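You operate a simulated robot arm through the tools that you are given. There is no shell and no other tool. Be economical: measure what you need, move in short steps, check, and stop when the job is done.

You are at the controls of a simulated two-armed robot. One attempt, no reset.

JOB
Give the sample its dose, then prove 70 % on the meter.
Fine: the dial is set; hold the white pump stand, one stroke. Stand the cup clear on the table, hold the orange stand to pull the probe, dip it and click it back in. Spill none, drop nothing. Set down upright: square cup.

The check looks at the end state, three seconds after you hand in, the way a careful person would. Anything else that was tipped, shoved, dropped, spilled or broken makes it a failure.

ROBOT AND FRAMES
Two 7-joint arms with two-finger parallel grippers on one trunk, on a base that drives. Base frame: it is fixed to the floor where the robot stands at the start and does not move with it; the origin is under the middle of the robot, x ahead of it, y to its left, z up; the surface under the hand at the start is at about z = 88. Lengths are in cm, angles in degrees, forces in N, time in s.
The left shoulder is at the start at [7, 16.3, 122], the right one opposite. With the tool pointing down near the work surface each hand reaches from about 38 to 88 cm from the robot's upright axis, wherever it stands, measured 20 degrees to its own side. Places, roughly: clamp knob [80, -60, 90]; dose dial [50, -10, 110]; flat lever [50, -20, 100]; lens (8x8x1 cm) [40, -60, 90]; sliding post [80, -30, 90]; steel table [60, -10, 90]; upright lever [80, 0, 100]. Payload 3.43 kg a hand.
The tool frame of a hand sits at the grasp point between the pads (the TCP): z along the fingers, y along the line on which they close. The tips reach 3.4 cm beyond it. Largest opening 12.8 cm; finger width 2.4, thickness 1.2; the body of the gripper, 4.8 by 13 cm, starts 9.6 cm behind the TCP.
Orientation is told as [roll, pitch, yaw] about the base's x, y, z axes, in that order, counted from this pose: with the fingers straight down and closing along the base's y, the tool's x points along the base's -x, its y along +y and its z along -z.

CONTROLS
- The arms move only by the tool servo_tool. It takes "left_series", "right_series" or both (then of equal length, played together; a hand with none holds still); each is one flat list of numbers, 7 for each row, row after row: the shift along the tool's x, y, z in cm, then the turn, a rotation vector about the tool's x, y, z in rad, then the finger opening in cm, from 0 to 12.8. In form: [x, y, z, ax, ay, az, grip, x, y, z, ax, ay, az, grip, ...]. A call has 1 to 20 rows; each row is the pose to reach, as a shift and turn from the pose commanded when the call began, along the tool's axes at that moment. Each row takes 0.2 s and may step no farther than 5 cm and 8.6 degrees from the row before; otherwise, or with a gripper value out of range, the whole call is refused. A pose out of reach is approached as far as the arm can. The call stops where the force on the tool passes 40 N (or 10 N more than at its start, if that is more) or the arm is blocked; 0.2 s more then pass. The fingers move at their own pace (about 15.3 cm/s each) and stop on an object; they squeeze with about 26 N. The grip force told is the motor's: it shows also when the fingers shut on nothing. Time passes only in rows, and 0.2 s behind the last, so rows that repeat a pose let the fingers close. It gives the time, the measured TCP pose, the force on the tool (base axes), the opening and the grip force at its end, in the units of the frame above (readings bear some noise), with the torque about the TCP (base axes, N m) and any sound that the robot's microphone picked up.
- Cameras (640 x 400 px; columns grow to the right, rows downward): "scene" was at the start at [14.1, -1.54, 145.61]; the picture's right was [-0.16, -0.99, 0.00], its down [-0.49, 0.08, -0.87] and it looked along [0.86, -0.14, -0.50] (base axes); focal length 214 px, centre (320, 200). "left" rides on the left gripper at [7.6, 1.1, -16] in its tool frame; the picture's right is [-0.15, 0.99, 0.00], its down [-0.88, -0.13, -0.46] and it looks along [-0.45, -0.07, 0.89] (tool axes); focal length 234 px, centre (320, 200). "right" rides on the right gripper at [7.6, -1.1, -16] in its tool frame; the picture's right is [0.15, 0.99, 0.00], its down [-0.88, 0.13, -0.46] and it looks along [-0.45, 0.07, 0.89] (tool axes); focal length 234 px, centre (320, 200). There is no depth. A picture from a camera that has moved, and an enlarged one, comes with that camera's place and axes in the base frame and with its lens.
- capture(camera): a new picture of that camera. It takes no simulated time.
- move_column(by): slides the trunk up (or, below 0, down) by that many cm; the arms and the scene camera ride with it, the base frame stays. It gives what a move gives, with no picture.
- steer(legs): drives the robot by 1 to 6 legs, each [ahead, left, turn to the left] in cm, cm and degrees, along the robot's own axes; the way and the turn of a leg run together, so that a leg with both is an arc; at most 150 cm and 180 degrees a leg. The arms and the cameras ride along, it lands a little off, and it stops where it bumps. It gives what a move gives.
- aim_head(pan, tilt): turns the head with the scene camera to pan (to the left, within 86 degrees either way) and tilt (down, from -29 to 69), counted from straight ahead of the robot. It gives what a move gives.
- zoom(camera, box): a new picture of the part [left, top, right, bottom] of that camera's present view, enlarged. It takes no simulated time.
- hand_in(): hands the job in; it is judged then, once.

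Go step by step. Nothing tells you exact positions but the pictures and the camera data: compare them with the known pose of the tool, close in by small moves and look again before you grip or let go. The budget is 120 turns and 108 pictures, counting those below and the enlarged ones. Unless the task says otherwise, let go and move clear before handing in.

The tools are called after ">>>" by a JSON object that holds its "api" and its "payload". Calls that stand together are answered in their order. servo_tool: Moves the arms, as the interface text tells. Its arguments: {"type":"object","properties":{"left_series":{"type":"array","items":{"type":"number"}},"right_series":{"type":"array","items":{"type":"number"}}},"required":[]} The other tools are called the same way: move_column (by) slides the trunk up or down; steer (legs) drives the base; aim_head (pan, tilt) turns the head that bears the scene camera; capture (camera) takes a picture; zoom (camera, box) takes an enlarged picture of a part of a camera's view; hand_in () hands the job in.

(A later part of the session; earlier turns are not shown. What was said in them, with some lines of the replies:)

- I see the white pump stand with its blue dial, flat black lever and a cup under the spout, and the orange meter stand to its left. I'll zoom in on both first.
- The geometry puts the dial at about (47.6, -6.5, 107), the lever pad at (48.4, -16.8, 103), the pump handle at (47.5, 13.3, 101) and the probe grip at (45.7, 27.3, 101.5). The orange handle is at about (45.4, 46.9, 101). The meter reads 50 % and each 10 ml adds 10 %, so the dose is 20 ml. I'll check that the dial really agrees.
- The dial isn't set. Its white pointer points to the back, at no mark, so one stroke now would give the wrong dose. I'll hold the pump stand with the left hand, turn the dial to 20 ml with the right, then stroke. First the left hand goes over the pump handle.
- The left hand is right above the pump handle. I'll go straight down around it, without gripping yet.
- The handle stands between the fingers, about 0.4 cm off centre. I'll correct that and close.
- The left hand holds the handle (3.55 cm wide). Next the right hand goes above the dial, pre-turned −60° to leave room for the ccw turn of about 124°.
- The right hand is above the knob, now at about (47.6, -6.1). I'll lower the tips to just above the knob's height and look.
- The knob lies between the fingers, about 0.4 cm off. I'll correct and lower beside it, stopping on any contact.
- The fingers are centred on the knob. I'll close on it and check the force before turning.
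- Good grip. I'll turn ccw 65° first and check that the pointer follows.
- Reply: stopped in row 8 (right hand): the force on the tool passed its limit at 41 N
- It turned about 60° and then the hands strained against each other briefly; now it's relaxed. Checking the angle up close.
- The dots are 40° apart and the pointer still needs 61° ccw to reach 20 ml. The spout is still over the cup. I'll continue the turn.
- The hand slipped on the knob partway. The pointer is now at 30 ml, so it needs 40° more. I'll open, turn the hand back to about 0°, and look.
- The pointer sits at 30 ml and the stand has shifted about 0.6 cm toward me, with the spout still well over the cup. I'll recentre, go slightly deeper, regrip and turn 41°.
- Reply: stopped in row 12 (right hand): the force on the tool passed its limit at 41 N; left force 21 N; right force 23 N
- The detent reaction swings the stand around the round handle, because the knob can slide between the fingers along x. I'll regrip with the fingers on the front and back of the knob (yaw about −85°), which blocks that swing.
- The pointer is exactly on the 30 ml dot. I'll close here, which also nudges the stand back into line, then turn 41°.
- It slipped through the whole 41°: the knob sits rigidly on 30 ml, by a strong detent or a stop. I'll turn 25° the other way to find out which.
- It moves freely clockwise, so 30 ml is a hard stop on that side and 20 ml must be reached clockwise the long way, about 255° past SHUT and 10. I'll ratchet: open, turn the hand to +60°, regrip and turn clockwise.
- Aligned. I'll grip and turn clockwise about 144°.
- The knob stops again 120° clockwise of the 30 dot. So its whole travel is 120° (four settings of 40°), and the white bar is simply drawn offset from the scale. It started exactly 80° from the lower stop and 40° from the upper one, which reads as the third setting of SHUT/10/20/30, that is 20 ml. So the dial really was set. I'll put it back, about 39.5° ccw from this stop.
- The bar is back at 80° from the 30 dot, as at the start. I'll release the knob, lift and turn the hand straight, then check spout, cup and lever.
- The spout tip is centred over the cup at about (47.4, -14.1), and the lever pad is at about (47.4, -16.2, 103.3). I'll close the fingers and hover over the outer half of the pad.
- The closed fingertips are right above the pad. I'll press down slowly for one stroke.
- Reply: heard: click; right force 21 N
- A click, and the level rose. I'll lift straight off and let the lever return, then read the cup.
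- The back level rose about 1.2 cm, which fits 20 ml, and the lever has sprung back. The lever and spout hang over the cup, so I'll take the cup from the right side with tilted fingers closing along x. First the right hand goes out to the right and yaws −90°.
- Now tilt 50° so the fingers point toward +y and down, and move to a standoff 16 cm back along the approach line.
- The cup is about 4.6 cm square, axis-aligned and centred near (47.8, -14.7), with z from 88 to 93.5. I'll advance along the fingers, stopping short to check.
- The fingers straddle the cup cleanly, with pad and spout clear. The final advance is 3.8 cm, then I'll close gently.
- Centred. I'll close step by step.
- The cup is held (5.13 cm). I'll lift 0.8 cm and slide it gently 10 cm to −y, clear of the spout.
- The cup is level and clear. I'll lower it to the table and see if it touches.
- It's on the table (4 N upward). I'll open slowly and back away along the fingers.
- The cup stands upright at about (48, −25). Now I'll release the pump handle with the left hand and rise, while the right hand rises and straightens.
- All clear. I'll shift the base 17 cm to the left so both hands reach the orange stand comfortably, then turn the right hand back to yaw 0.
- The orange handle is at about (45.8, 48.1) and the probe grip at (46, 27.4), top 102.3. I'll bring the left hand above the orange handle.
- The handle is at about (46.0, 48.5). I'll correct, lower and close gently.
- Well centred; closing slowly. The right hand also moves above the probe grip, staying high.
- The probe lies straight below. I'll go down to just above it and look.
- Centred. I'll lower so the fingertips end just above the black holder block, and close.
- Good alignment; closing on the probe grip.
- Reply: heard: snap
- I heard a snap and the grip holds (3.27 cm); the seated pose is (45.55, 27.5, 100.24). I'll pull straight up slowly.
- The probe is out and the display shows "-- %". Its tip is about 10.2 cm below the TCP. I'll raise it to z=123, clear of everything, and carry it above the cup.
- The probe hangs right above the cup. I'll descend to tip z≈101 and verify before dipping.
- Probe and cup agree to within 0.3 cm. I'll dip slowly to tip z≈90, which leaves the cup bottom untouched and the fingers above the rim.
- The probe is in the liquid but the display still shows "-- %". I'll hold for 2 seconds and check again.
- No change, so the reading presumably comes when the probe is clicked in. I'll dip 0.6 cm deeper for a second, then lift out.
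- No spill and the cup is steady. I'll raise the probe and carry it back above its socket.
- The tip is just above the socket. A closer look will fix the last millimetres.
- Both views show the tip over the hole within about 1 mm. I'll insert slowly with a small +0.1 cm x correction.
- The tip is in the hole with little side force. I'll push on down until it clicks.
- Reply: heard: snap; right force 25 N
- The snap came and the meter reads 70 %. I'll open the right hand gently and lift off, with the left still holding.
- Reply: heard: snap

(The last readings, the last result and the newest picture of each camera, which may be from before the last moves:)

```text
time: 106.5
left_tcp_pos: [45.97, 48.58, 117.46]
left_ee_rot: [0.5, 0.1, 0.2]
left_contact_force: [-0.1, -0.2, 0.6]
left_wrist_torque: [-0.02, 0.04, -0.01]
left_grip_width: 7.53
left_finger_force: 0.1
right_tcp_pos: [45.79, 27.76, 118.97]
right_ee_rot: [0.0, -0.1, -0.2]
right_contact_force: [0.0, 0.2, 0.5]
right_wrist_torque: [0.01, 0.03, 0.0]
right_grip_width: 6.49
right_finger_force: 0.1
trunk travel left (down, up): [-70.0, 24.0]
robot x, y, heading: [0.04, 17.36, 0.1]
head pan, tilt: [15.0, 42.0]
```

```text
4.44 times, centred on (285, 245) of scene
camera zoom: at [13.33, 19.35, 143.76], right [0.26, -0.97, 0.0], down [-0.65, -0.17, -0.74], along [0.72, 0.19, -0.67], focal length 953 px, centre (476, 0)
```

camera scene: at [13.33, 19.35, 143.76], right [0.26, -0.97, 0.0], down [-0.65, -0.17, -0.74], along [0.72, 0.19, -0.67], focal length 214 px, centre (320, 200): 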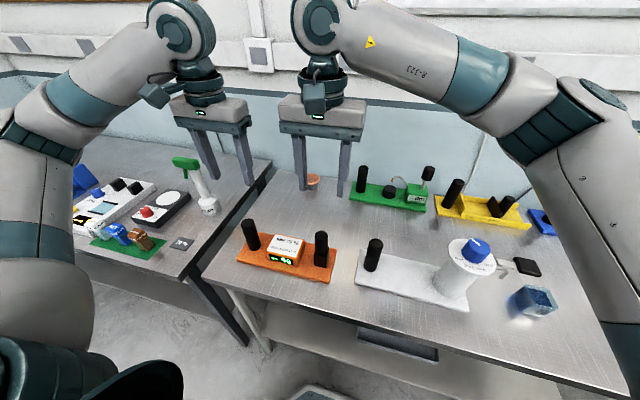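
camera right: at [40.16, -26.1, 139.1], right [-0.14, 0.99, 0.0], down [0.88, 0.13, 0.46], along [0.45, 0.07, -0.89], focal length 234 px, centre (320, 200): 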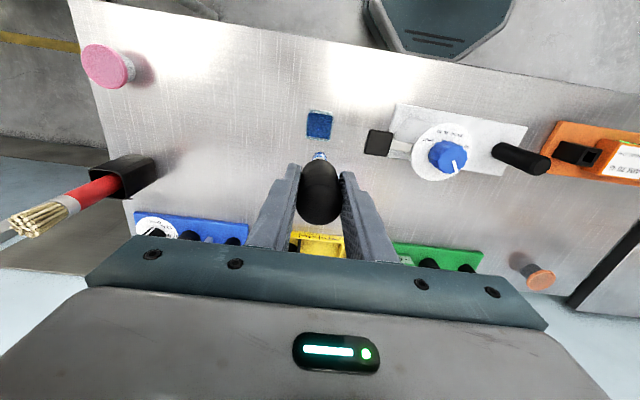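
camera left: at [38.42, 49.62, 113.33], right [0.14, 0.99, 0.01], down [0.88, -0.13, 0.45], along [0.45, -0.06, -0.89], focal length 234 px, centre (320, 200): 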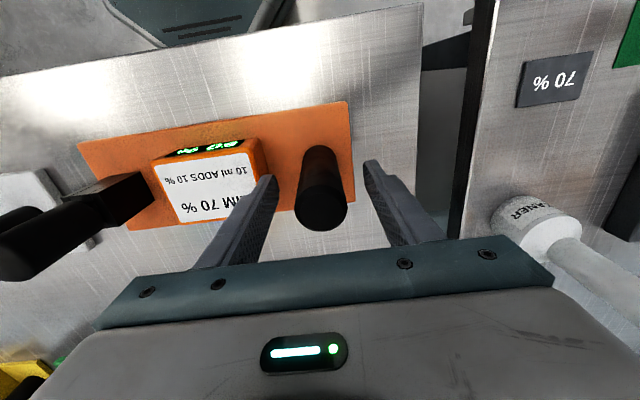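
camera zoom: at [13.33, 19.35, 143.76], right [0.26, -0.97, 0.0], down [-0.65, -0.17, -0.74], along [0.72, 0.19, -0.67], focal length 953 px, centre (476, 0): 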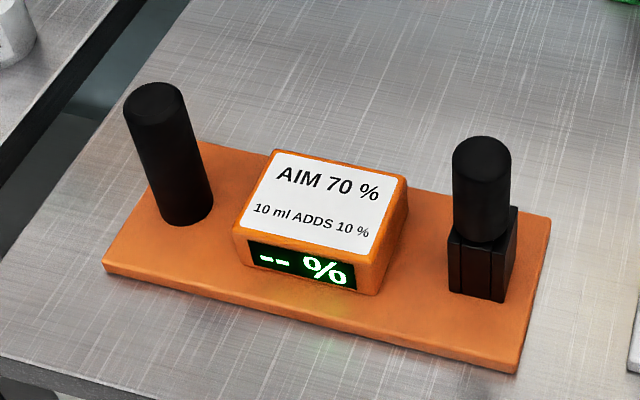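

My small lift before opening popped the latch again (second snap, display "-- %"). The probe is still in its socket, so I'll press it home from above with closed fingertips, which can't pull it back out.

>>> {"api": "servo_tool", "payload": {"right_series": [0.1, -0.1, 3, 0, 0, 0, 3, 0.1, -0.1, 7, 0, 0, 0, 0, 0.1, -0.1, 10.5, 0, 0, 0, 0, 0.1, -0.1, 11.8, 0, 0, 0, 0, 0.1, -0.1, 11.8, 0, 0, 0, 0]}}

>>> {"api": "zoom", "payload": {"camera": "right", "box": [250, 90, 390, 230]}}

>>> {"api": "zoom", "payload": {"camera": "scene", "box": [260, 200, 360, 280]}}

```text
time: 107.7
left_tcp_pos: [45.88, 48.37, 117.54]
left_ee_rot: [0.5, -0.1, 0.2]
left_contact_force: [0.4, 0.1, -1.9]
left_wrist_torque: [-0.04, 0.03, -0.01]
left_grip_width: 7.5
left_finger_force: 0.1
right_tcp_pos: [45.5, 27.55, 107.27]
right_ee_rot: [0.1, -0.1, -0.2]
right_contact_force: [0.1, 0.1, 0.9]
right_wrist_torque: [0.02, 0.02, 0.01]
right_grip_width: 0.0
right_finger_force: 26.5
trunk travel left (down, up): [-70.0, 24.0]
robot x, y, heading: [0.1, 17.21, -0.2]
head pan, tilt: [15.0, 42.0]
```

```text
2.86 times, centred on (320, 160) of right
camera zoom: at [37.94, 26.54, 123.29], right [-0.14, 0.99, 0.0], down [0.88, 0.13, 0.46], along [0.45, 0.07, -0.89], focal length 669 px, centre (320, 314)
```

zoom: 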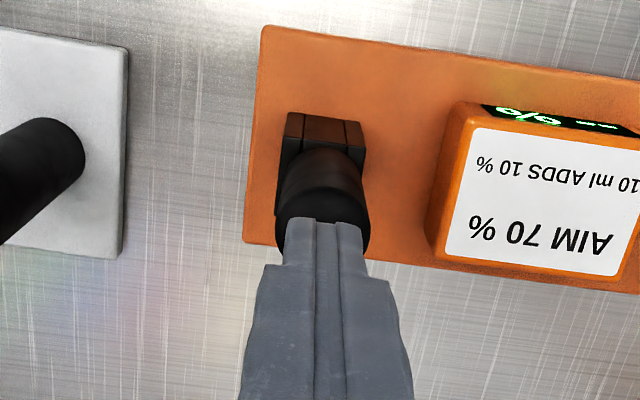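

```text
5.00 times, centred on (310, 240) of scene
camera zoom: at [13.26, 19.3, 143.77], right [0.26, -0.97, 0.0], down [-0.65, -0.17, -0.74], along [0.72, 0.19, -0.67], focal length 1072 px, centre (370, 0)
```

zoom: 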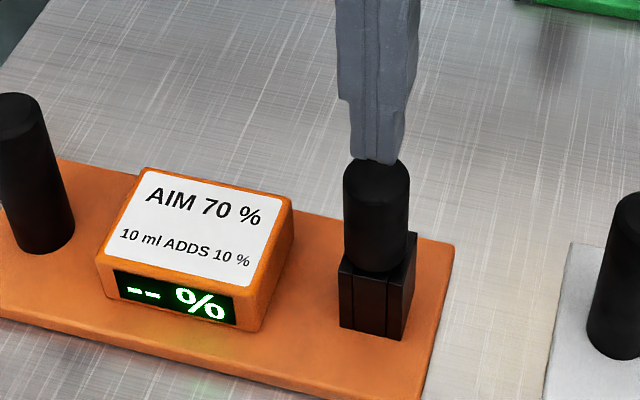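

The fingertips are centred over the probe cap. Pressing down slowly.

>>> {"api": "servo_tool", "payload": {"right_series": [0, 0, 0.5, 0, 0, 0, 0, 0, 0, 0.9, 0, 0, 0, 0, 0, 0, 1.2, 0, 0, 0, 0, 0, 0, 1.5, 0, 0, 0, 0, 0, 0, 1.7, 0, 0, 0, 0, 0, 0, 1.9, 0, 0, 0, 0, 0, 0, 2.1, 0, 0, 0, 0]}}

>>> {"api": "zoom", "payload": {"camera": "scene", "box": [260, 200, 360, 280]}}

```text
time: 109.3
left_tcp_pos: [45.88, 48.54, 117.41]
left_ee_rot: [0.5, 0.0, 0.2]
left_contact_force: [-0.5, 0.4, -0.1]
left_wrist_torque: [0.04, 0.0, 0.01]
left_grip_width: 7.49
left_finger_force: 0.1
right_tcp_pos: [45.63, 27.55, 105.15]
right_ee_rot: [0.1, 0.0, -0.1]
right_contact_force: [0.4, 0.3, 0.6]
right_wrist_torque: [0.01, 0.02, -0.01]
right_grip_width: 0.0
right_finger_force: 26.2
trunk travel left (down, up): [-70.0, 24.0]
robot x, y, heading: [-0.06, 17.15, -0.0]
head pan, tilt: [15.0, 42.0]
```

```text
5.00 times, centred on (310, 240) of scene
camera zoom: at [13.27, 19.28, 143.77], right [0.26, -0.97, 0.0], down [-0.65, -0.17, -0.74], along [0.72, 0.19, -0.67], focal length 1072 px, centre (370, 0)
```

zoom: 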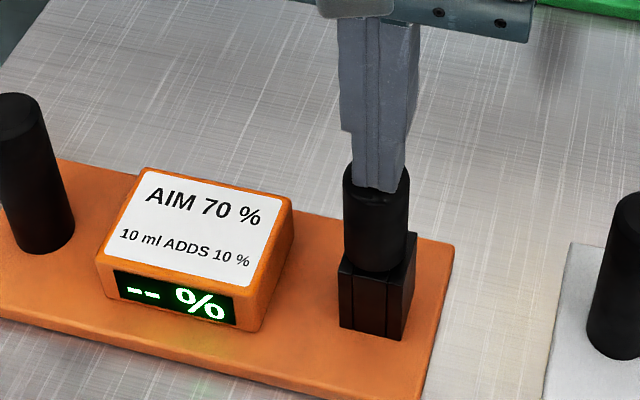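

No contact yet; continuing slowly.

>>> {"api": "servo_tool", "payload": {"right_series": [0, 0, 0.2, 0, 0, 0, 0, 0, 0, 0.4, 0, 0, 0, 0, 0, 0, 0.6, 0, 0, 0, 0, 0, 0, 0.8, 0, 0, 0, 0, 0, 0, 1.0, 0, 0, 0, 0, 0, 0, 1.2, 0, 0, 0, 0]}}

>>> {"api": "zoom", "payload": {"camera": "scene", "box": [260, 200, 360, 280]}}

```text
time: 110.2
left_tcp_pos: [45.84, 48.44, 117.61]
left_ee_rot: [0.5, 0.0, 0.2]
left_contact_force: [0.1, -0.1, 0.2]
left_wrist_torque: [0.01, 0.03, 0.01]
left_grip_width: 7.47
left_finger_force: 0.2
right_tcp_pos: [45.52, 27.63, 104.93]
right_ee_rot: [0.3, -0.5, -0.1]
right_contact_force: [-2.6, -3.5, 23.4]
right_wrist_torque: [-0.12, 0.34, 0.03]
right_grip_width: 0.0
right_finger_force: 25.9
trunk travel left (down, up): [-70.0, 24.0]
robot x, y, heading: [-0.08, 17.14, -0.3]
head pan, tilt: [15.0, 42.0]
stopped in row 4 (right hand): the force on the tool passed its limit at 43 N (the readings are from after the stop); the commanded pose is now the measured one
```

```text
5.00 times, centred on (310, 240) of scene
camera zoom: at [13.14, 19.21, 143.78], right [0.26, -0.97, 0.0], down [-0.65, -0.17, -0.74], along [0.72, 0.19, -0.67], focal length 1072 px, centre (370, 0)
```

zoom: 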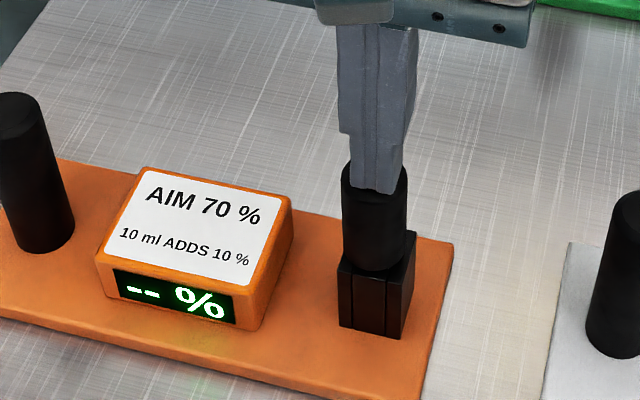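

I hit 43 N without a snap. I'll press again in smaller steps and hold.

>>> {"api": "servo_tool", "payload": {"right_series": [0, 0, 0.05, 0, 0, 0, 0, 0, 0, 0.1, 0, 0, 0, 0, 0, 0, 0.15, 0, 0, 0, 0, 0, 0, 0.15, 0, 0, 0, 0, 0, 0, 0.2, 0, 0, 0, 0, 0, 0, 0.2, 0, 0, 0, 0, 0, 0, 0.25, 0, 0, 0, 0, 0, 0, 0.25, 0, 0, 0, 0]}}

>>> {"api": "zoom", "payload": {"camera": "scene", "box": [260, 200, 360, 280]}}

```text
time: 111.0
left_tcp_pos: [45.73, 48.44, 117.57]
left_ee_rot: [0.7, -0.1, 0.1]
left_contact_force: [0.5, 0.0, -0.2]
left_wrist_torque: [0.02, 0.02, 0.0]
left_grip_width: 7.51
left_finger_force: 0.0
right_tcp_pos: [45.52, 27.65, 104.93]
right_ee_rot: [0.6, -0.6, -0.1]
right_contact_force: [-4.4, -4.9, 21.1]
right_wrist_torque: [-0.22, 0.4, 0.02]
right_grip_width: 0.02
right_finger_force: 26.6
trunk travel left (down, up): [-70.0, 24.0]
robot x, y, heading: [0.24, 17.31, -0.2]
head pan, tilt: [15.0, 42.0]
stopped in row 4 (right hand): the force on the tool passed its limit at 42 N (the readings are from after the stop); the commanded pose is now the measured one
```

```text
5.00 times, centred on (310, 240) of scene
camera zoom: at [13.13, 19.18, 143.76], right [0.26, -0.97, 0.0], down [-0.65, -0.17, -0.74], along [0.72, 0.19, -0.67], focal length 1072 px, centre (370, 0)
```

zoom: 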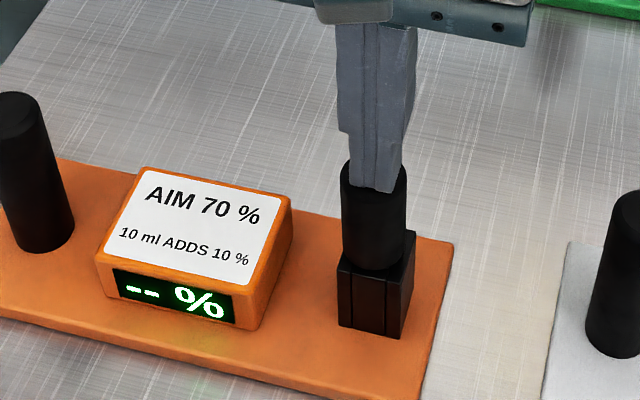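

Pressing from above doesn't re-latch it, so it likely needs a proper lift and re-insertion. I'll raise the right hand, re-hold the orange handle with the left, then regrip the probe.

>>> {"api": "servo_tool", "payload": {"right_series": [0, 0, -1, 0, 0, 0, 0, 0, 0, -3, 0, 0, 0, 0, 0, 0, -5, 0, 0, 0, 3, 0, 0, -6, 0, 0, 0, 6, 0, 0, -6, 0, 0, 0, 6, 0, 0, -6, 0, 0, 0, 6, 0, 0, -6, 0, 0, 0, 6, 0, 0, -6, 0, 0, 0, 6, 0, 0, -6, 0, 0, 0, 6, 0, 0, -6, 0, 0, 0, 6, 0, 0, -6, 0, 0, 0, 6], "left_series": [0, 0, 4, 0, 0, 0, 7.5, 0, 0, 9, 0, 0, 0, 7.5, 0, 0, 14, 0, 0, 0, 7.5, 0, 0, 18, 0, 0, 0, 7.5, 0, 0, 20, 0, 0, 0, 7.5, 0, 0, 20, 0, 0, 0, 6, 0, 0, 20, 0, 0, 0, 5, 0, 0, 20, 0, 0, 0, 4.2, 0, 0, 20, 0, 0, 0, 3.7, 0, 0, 20, 0, 0, 0, 3.2, 0, 0, 20, 0, 0, 0, 2]}}

>>> {"api": "capture", "payload": {"camera": "right"}}

```text
time: 113.4
left_tcp_pos: [46.0, 48.54, 97.52]
left_ee_rot: [0.4, 0.0, 0.2]
left_contact_force: [0.4, 0.6, 2.8]
left_wrist_torque: [-1.21, 0.23, 0.01]
left_grip_width: 3.58
left_finger_force: 26.1
right_tcp_pos: [45.64, 27.54, 110.73]
right_ee_rot: [0.4, -0.5, -0.2]
right_contact_force: [0.3, 1.0, -0.2]
right_wrist_torque: [-0.02, 0.02, 0.0]
right_grip_width: 6.0
right_finger_force: 0.2
trunk travel left (down, up): [-70.0, 24.0]
robot x, y, heading: [-0.02, 17.06, 0.2]
head pan, tilt: [15.0, 42.0]
```

```text
8 pictures are left
camera right: at [37.97, 26.34, 126.71], right [-0.14, 0.99, 0.01], down [0.88, 0.12, 0.46], along [0.46, 0.07, -0.89], focal length 234 px, centre (320, 200)
```

right: 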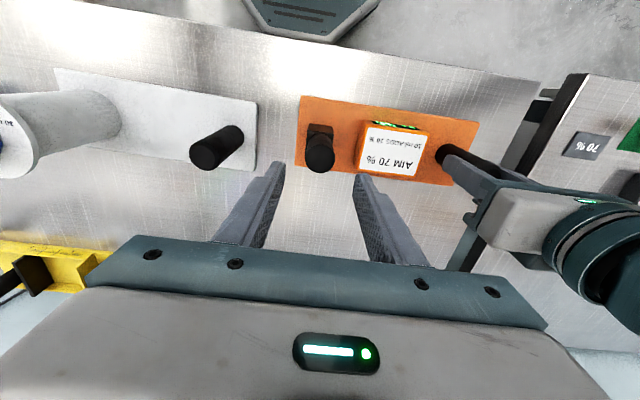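

With 8 pictures left I'll work by readings. I'll lower, straighten the small tilt, close, and lift the probe 3 cm.

>>> {"api": "servo_tool", "payload": {"right_series": [0, 0, 3.5, 0.007, 0.0087, 0, 6, 0, 0, 7, 0.007, 0.0087, 0, 6, 0, 0.05, 9.5, 0.007, 0.0087, 0, 6, 0, 0.05, 10.4, 0.007, 0.0087, 0, 6, 0, 0.05, 10.4, 0.007, 0.0087, 0, 5, 0, 0.05, 10.4, 0.007, 0.0087, 0, 4.2, 0, 0.05, 10.4, 0.007, 0.0087, 0, 3.7, 0, 0.05, 10.4, 0.007, 0.0087, 0, 3.3, 0, 0.05, 10.4, 0.007, 0.0087, 0, 2, 0, 0.05, 10.4, 0.007, 0.0087, 0, 1.5, 0, 0.05, 9.9, 0.007, 0.0087, 0, 1.5, 0, 0.05, 9.2, 0.007, 0.0087, 0, 1.5, 0, 0.05, 8.3, 0.007, 0.0087, 0, 1.5, 0, 0.05, 7.4, 0.007, 0.0087, 0, 1.5, 0, 0.05, 7.4, 0.007, 0.0087, 0, 1.5]}}

>>> {"api": "zoom", "payload": {"camera": "scene", "box": [260, 200, 360, 280]}}

```text
time: 116.6
left_tcp_pos: [45.95, 48.53, 97.56]
left_ee_rot: [0.4, 0.0, 0.1]
left_contact_force: [0.3, 4.6, 3.3]
left_wrist_torque: [-1.1, 0.02, 0.03]
left_grip_width: 3.61
left_finger_force: 25.5
right_tcp_pos: [45.76, 27.77, 103.22]
right_ee_rot: [0.0, 0.0, -0.2]
right_contact_force: [0.0, -4.7, -1.9]
right_wrist_torque: [-0.51, 0.01, -0.01]
right_grip_width: 3.25
right_finger_force: 26.1
trunk travel left (down, up): [-70.0, 24.0]
robot x, y, heading: [0.07, 17.31, -0.3]
head pan, tilt: [15.0, 42.0]
```

```text
5.00 times, centred on (310, 240) of scene
camera zoom: at [13.26, 19.28, 143.77], right [0.26, -0.97, 0.0], down [-0.65, -0.17, -0.74], along [0.72, 0.19, -0.67], focal length 1072 px, centre (370, 0)
```

zoom: 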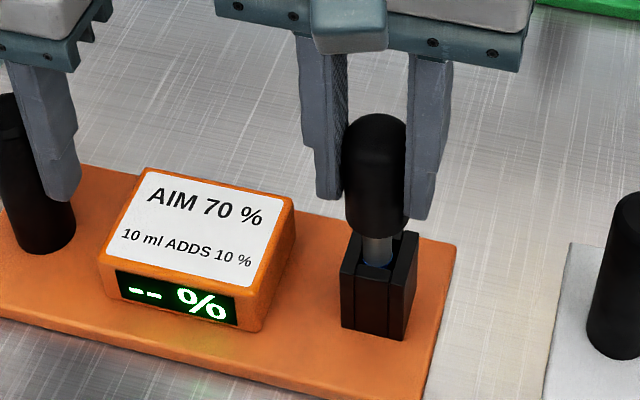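

The probe is lifted about 3 cm, still in the guide. I'll push it back down gradually.

>>> {"api": "servo_tool", "payload": {"right_series": [0, -0.05, 0.6, 0, 0, 0, 1.5, 0, -0.05, 1.2, 0, 0, 0, 1.5, 0, -0.05, 1.8, 0, 0, 0, 1.5, 0, -0.05, 2.3, 0, 0, 0, 1.5, 0, -0.05, 2.7, 0, 0, 0, 1.5, 0, -0.05, 2.9, 0, 0, 0, 1.5, 0, -0.05, 3.05, 0, 0, 0, 1.5, 0, -0.05, 3.05, 0, 0, 0, 1.5]}}

```text
time: 118.4
left_tcp_pos: [45.85, 48.66, 97.59]
left_ee_rot: [0.6, 0.0, 0.3]
left_contact_force: [2.4, 9.6, -1.3]
left_wrist_torque: [-1.08, -0.19, 0.18]
left_grip_width: 3.58
left_finger_force: 26.3
right_tcp_pos: [45.66, 27.58, 100.59]
right_ee_rot: [0.1, -0.1, -0.4]
right_contact_force: [2.8, -10.7, 26.0]
right_wrist_torque: [0.25, -0.03, 0.01]
right_grip_width: 3.29
right_finger_force: 25.9
trunk travel left (down, up): [-70.0, 24.0]
robot x, y, heading: [0.05, 17.22, -0.3]
head pan, tilt: [15.0, 42.0]
heard: snap
```

The snap came. Before opening I'll relax the hand to remove the residual forces: 26 N down and 10 N sideways.

>>> {"api": "servo_tool", "payload": {"right_series": [0, -0.05, -0.07, 0, 0, 0, 1.5, 0, -0.1, -0.14, 0, 0, 0, 1.5, 0, -0.13, -0.21, 0, 0, 0, 1.5, 0, -0.13, -0.21, 0, 0, 0, 1.5]}}

>>> {"api": "zoom", "payload": {"camera": "scene", "box": [260, 200, 360, 280]}}

```text
time: 119.4
left_tcp_pos: [46.01, 48.64, 97.5]
left_ee_rot: [0.5, 0.0, 0.1]
left_contact_force: [-2.4, 5.3, 4.7]
left_wrist_torque: [-1.23, 0.29, -0.3]
left_grip_width: 3.57
left_finger_force: 26.2
right_tcp_pos: [45.73, 27.6, 100.54]
right_ee_rot: [-0.1, 0.1, -0.2]
right_contact_force: [3.3, -2.1, 2.2]
right_wrist_torque: [-0.17, -0.23, -0.16]
right_grip_width: 3.28
right_finger_force: 25.9
trunk travel left (down, up): [-70.0, 24.0]
robot x, y, heading: [0.31, 17.03, -0.2]
head pan, tilt: [15.0, 42.0]
```

```text
5.00 times, centred on (310, 240) of scene
camera zoom: at [13.24, 19.33, 143.76], right [0.26, -0.97, 0.0], down [-0.65, -0.17, -0.74], along [0.72, 0.19, -0.67], focal length 1072 px, centre (370, 0)
```

zoom: 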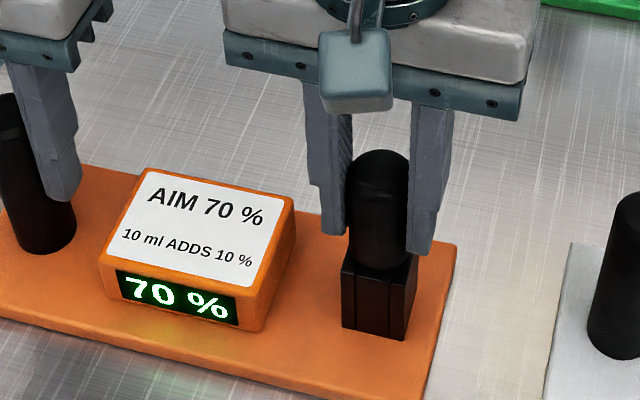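

The display shows 70 % and the forces are near zero. Now I'll open in place without moving.

>>> {"api": "servo_tool", "payload": {"right_series": [0, 0, 0, 0, 0, 0, 2.5, 0, 0, 0, 0, 0, 0, 3.1, 0, 0, 0, 0, 0, 0, 3.3, 0, 0, 0, 0, 0, 0, 3.4, 0, 0, 0, 0, 0, 0, 3.6, 0, 0, 0, 0, 0, 0, 4, 0, 0, 0, 0, 0, 0, 5, 0, 0, 0, 0, 0, 0, 6.2, 0, 0, 0, 0, 0, 0, 6.2]}}

```text
time: 121.4
left_tcp_pos: [45.91, 48.59, 97.63]
left_ee_rot: [0.5, 0.1, 0.2]
left_contact_force: [0.7, -1.8, 2.0]
left_wrist_torque: [-1.19, -0.14, 0.05]
left_grip_width: 3.57
left_finger_force: 26.0
right_tcp_pos: [45.75, 27.5, 100.49]
right_ee_rot: [0.2, 0.0, -0.2]
right_contact_force: [0.5, -0.7, -0.7]
right_wrist_torque: [0.01, 0.04, 0.01]
right_grip_width: 6.21
right_finger_force: 0.1
trunk travel left (down, up): [-70.0, 24.0]
robot x, y, heading: [-0.11, 17.34, -0.2]
head pan, tilt: [15.0, 42.0]
heard: snap
```

>>> {"api": "zoom", "payload": {"camera": "scene", "box": [260, 200, 360, 280]}}

```text
5.00 times, centred on (310, 240) of scene
camera zoom: at [13.25, 19.26, 143.77], right [0.26, -0.97, 0.0], down [-0.65, -0.17, -0.74], along [0.72, 0.19, -0.67], focal length 1072 px, centre (370, 0)
```

zoom: 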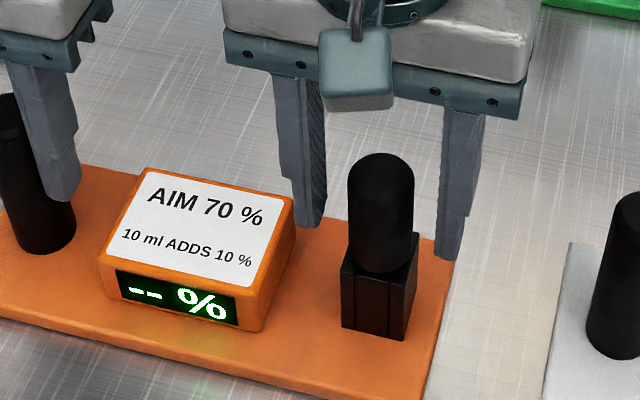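

It unseated again. Comparing heights, the "latched" probe was being held about 0.2 cm above its true bottom, because I relieved the hand upward. I'll regrip it at the bottom, lift 3 cm and push it fully home this time, then open while still pressing down.

>>> {"api": "servo_tool", "payload": {"right_series": [0, 0.1, 0, 0, 0, 0, 5, 0, 0.1, 0, 0, 0, 0, 4.2, 0, 0.1, 0, 0, 0, 0, 3.7, 0, 0.1, 0, 0, 0, 0, 3.3, 0, 0.1, 0, 0, 0, 0, 2, 0, 0.1, 0, 0, 0, 0, 1.5, 0, 0.1, 0, 0, 0, 0, 1.5]}}

>>> {"api": "servo_tool", "payload": {"right_series": [0, 0, -0.5, 0, 0, 0, 1.5, 0, 0, -1.2, 0, 0, 0, 1.5, 0, 0, -2, 0, 0, 0, 1.5, 0, 0, -3, 0, 0, 0, 1.5, 0, 0, -3, 0, 0, 0, 1.5]}}

```text
time: 123.0
left_tcp_pos: [45.87, 48.54, 97.54]
left_ee_rot: [0.5, 0.1, 0.2]
left_contact_force: [0.3, -1.9, 2.1]
left_wrist_torque: [-1.18, -0.01, 0.02]
left_grip_width: 3.55
left_finger_force: 26.1
right_tcp_pos: [45.68, 27.59, 100.51]
right_ee_rot: [0.1, -0.1, -0.2]
right_contact_force: [-0.3, -0.6, 0.7]
right_wrist_torque: [-0.04, 0.02, -0.01]
right_grip_width: 3.31
right_finger_force: 26.3
trunk travel left (down, up): [-70.0, 24.0]
robot x, y, heading: [0.1, 17.56, -0.2]
head pan, tilt: [15.0, 42.0]
```

```text
time: 124.2
left_tcp_pos: [46.03, 48.64, 97.6]
left_ee_rot: [0.5, 0.1, 0.2]
left_contact_force: [0.0, 2.0, 3.2]
left_wrist_torque: [-1.12, 0.03, -0.01]
left_grip_width: 3.58
left_finger_force: 26.2
right_tcp_pos: [45.52, 27.65, 103.51]
right_ee_rot: [0.0, 0.0, -0.1]
right_contact_force: [-0.3, -1.5, -0.5]
right_wrist_torque: [-0.24, 0.02, -0.04]
right_grip_width: 3.28
right_finger_force: 25.9
trunk travel left (down, up): [-70.0, 24.0]
robot x, y, heading: [0.02, 17.26, 0.1]
head pan, tilt: [15.0, 42.0]
```

Gripped at the bottom (TCP z = 100.51) and lifted with low side forces. Now inserting, in steps past the snap toward the full depth.

>>> {"api": "servo_tool", "payload": {"right_series": [0, 0, 0.7, 0, 0, 0, 1.5, 0, 0, 1.4, 0, 0, 0, 1.5, 0, 0, 2.0, 0, 0, 0, 1.5, 0, 0, 2.5, 0, 0, 0, 1.5, 0, 0, 2.8, 0, 0, 0, 1.5, 0, 0, 3.0, 0, 0, 0, 1.5, 0, 0, 3.15, 0, 0, 0, 1.5, 0, 0, 3.25, 0, 0, 0, 1.5, 0, 0, 3.25, 0, 0, 0, 1.5]}}

```text
time: 126.2
left_tcp_pos: [45.75, 48.63, 97.64]
left_ee_rot: [0.6, 0.0, 0.2]
left_contact_force: [0.4, 17.0, -2.4]
left_wrist_torque: [-1.09, -0.36, 0.21]
left_grip_width: 3.59
left_finger_force: 25.9
right_tcp_pos: [45.73, 27.61, 100.33]
right_ee_rot: [0.1, -0.2, -0.3]
right_contact_force: [3.5, -15.6, 36.9]
right_wrist_torque: [0.36, -0.19, -0.06]
right_grip_width: 3.35
right_finger_force: 26.6
trunk travel left (down, up): [-70.0, 24.0]
robot x, y, heading: [0.31, 17.34, 0.1]
head pan, tilt: [15.0, 42.0]
heard: snap
```

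Snap, and this time it's at full depth (100.33, below the 100.51 grip height). I'll relieve the sideways force only, keeping a downward press, then open.

>>> {"api": "servo_tool", "payload": {"right_series": [0, -0.08, 0, 0, 0, 0, 1.5, 0, -0.16, -0.04, 0, 0, 0, 1.5, 0, -0.22, -0.08, 0, 0, 0, 1.5, 0, -0.22, -0.1, 0, 0, 0, 1.5, 0, -0.22, -0.1, 0, 0, 0, 1.5]}}

```text
time: 127.4
left_tcp_pos: [45.95, 48.58, 97.52]
left_ee_rot: [0.4, 0.0, 0.1]
left_contact_force: [-1.9, 9.3, 1.5]
left_wrist_torque: [-1.17, 0.46, -0.33]
left_grip_width: 3.6
left_finger_force: 26.3
right_tcp_pos: [45.63, 27.65, 100.35]
right_ee_rot: [0.0, 0.1, -0.2]
right_contact_force: [7.2, -2.8, 17.0]
right_wrist_torque: [0.21, -0.31, -0.09]
right_grip_width: 3.3
right_finger_force: 25.6
trunk travel left (down, up): [-70.0, 24.0]
robot x, y, heading: [-0.02, 17.26, -0.1]
head pan, tilt: [15.0, 42.0]
```

Still latched with small forces. Opening now in one quick, symmetric motion.

>>> {"api": "servo_tool", "payload": {"right_series": [0, 0, 0, 0, 0, 0, 5, 0, 0, 0, 0, 0, 0, 6, 0, 0, 0, 0, 0, 0, 6]}}

```text
time: 128.2
left_tcp_pos: [45.91, 48.44, 97.54]
left_ee_rot: [0.5, 0.0, 0.1]
left_contact_force: [0.3, -3.1, 2.4]
left_wrist_torque: [-1.31, -0.02, -0.02]
left_grip_width: 3.55
left_finger_force: 25.9
right_tcp_pos: [45.65, 27.52, 100.42]
right_ee_rot: [0.1, 0.2, -0.2]
right_contact_force: [0.1, -0.2, 0.3]
right_wrist_torque: [-0.03, -0.02, 0.01]
right_grip_width: 5.98
right_finger_force: 0.0
trunk travel left (down, up): [-70.0, 24.0]
robot x, y, heading: [0.01, 17.56, 0.1]
head pan, tilt: [15.0, 42.0]
```

No snap on opening this time. I'll lift the right hand straight up, then check the display.

>>> {"api": "servo_tool", "payload": {"right_series": [0, 0, -2, 0, 0, 0, 6, 0, 0, -5, 0, 0, 0, 6, 0, 0, -10, 0, 0, 0, 6, 0, 0, -15, 0, 0, 0, 6, 0, 0, -19, 0, 0, 0, 6, 0, 0, -19, 0, 0, 0, 6]}}

>>> {"api": "zoom", "payload": {"camera": "scene", "box": [220, 200, 350, 290]}}

```text
time: 129.6
left_tcp_pos: [45.91, 48.58, 97.55]
left_ee_rot: [0.4, -0.1, 0.3]
left_contact_force: [-0.1, 1.1, 3.4]
left_wrist_torque: [-1.14, -0.13, -0.09]
left_grip_width: 3.56
left_finger_force: 26.6
right_tcp_pos: [45.6, 27.63, 119.54]
right_ee_rot: [0.0, 0.1, -0.2]
right_contact_force: [-0.3, -0.3, 0.3]
right_wrist_torque: [-0.01, 0.04, 0.04]
right_grip_width: 6.0
right_finger_force: 0.0
trunk travel left (down, up): [-70.0, 24.0]
robot x, y, heading: [-0.03, 17.44, -0.4]
head pan, tilt: [15.0, 42.0]
```

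```text
4.44 times, centred on (285, 245) of scene
camera zoom: at [13.24, 19.3, 143.77], right [0.26, -0.97, 0.0], down [-0.65, -0.17, -0.74], along [0.72, 0.19, -0.67], focal length 953 px, centre (476, 0)
```

zoom: 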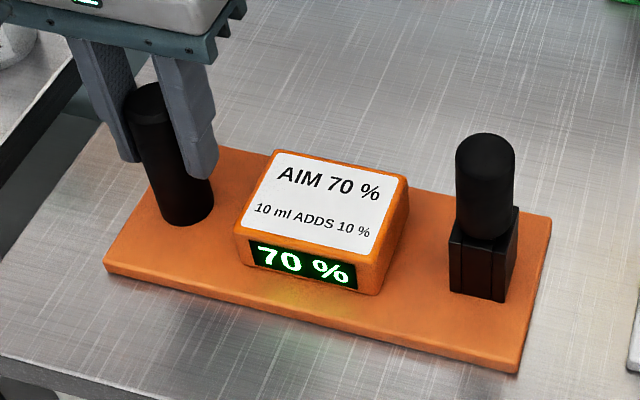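

The probe is latched and the display holds 70 % with nothing touching it. Now I'll release the orange handle gently and lift clear.

>>> {"api": "servo_tool", "payload": {"left_series": [0, 0, 0, 0, 0, 0, 3.2, 0, 0, 0, 0, 0, 0, 3.7, 0, 0, 0, 0, 0, 0, 4.5, 0, 0, 0, 0, 0, 0, 6, 0, 0, 0, 0, 0, 0, 7.5, 0, 0, -2, 0, 0, 0, 7.5, 0, 0, -6, 0, 0, 0, 7.5, 0, 0, -10.5, 0, 0, 0, 7.5, 0, 0, -15, 0, 0, 0, 7.5, 0, 0, -20, 0, 0, 0, 7.5, 0, 0, -20, 0, 0, 0, 7.5]}}

>>> {"api": "zoom", "payload": {"camera": "scene", "box": [220, 160, 580, 330]}}

```text
time: 132.0
left_tcp_pos: [46.01, 48.35, 117.31]
left_ee_rot: [0.5, 0.1, 0.2]
left_contact_force: [0.9, 0.1, 0.3]
left_wrist_torque: [-0.02, 0.03, 0.0]
left_grip_width: 7.51
left_finger_force: 0.0
right_tcp_pos: [45.78, 27.72, 119.55]
right_ee_rot: [0.0, 0.1, -0.2]
right_contact_force: [0.4, 0.3, 0.1]
right_wrist_torque: [0.04, 0.0, -0.02]
right_grip_width: 6.01
right_finger_force: 0.0
trunk travel left (down, up): [-70.0, 24.0]
robot x, y, heading: [0.43, 17.28, -0.2]
head pan, tilt: [15.0, 42.0]
```

```text
1.78 times, centred on (400, 245) of scene
camera zoom: at [13.32, 19.35, 143.76], right [0.26, -0.97, 0.0], down [-0.65, -0.17, -0.74], along [0.72, 0.19, -0.67], focal length 381 px, centre (178, 120)
```

zoom: 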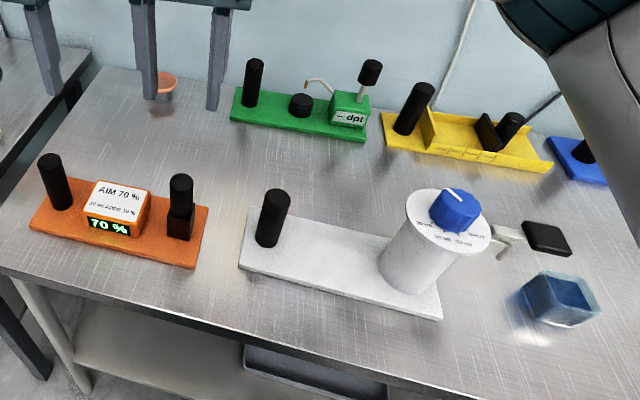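

The meter shows 70 %, the probe is clicked in, the cup stands upright and clear on the table, both stands are in place and both hands are empty and clear. Handing in.

>>> {"api": "hand_in", "payload": {}}

```text
The job is handed in.
```

The sample got its dose in one stroke, and the meter reads 70 % with the probe clicked back in. The square cup stands upright and clear on the table, and I saw nothing spilled or dropped.

- **Dial:** I first took the dial for unset and turned it. It was already at its 20 ml setting, so I put it back before the stroke.
- **Pump stand:** It shifted a little while I turned the dial.
- **Probe:** It popped out of its latch twice as I let go, so I seated it again. It then held at 70 % with both hands clear.
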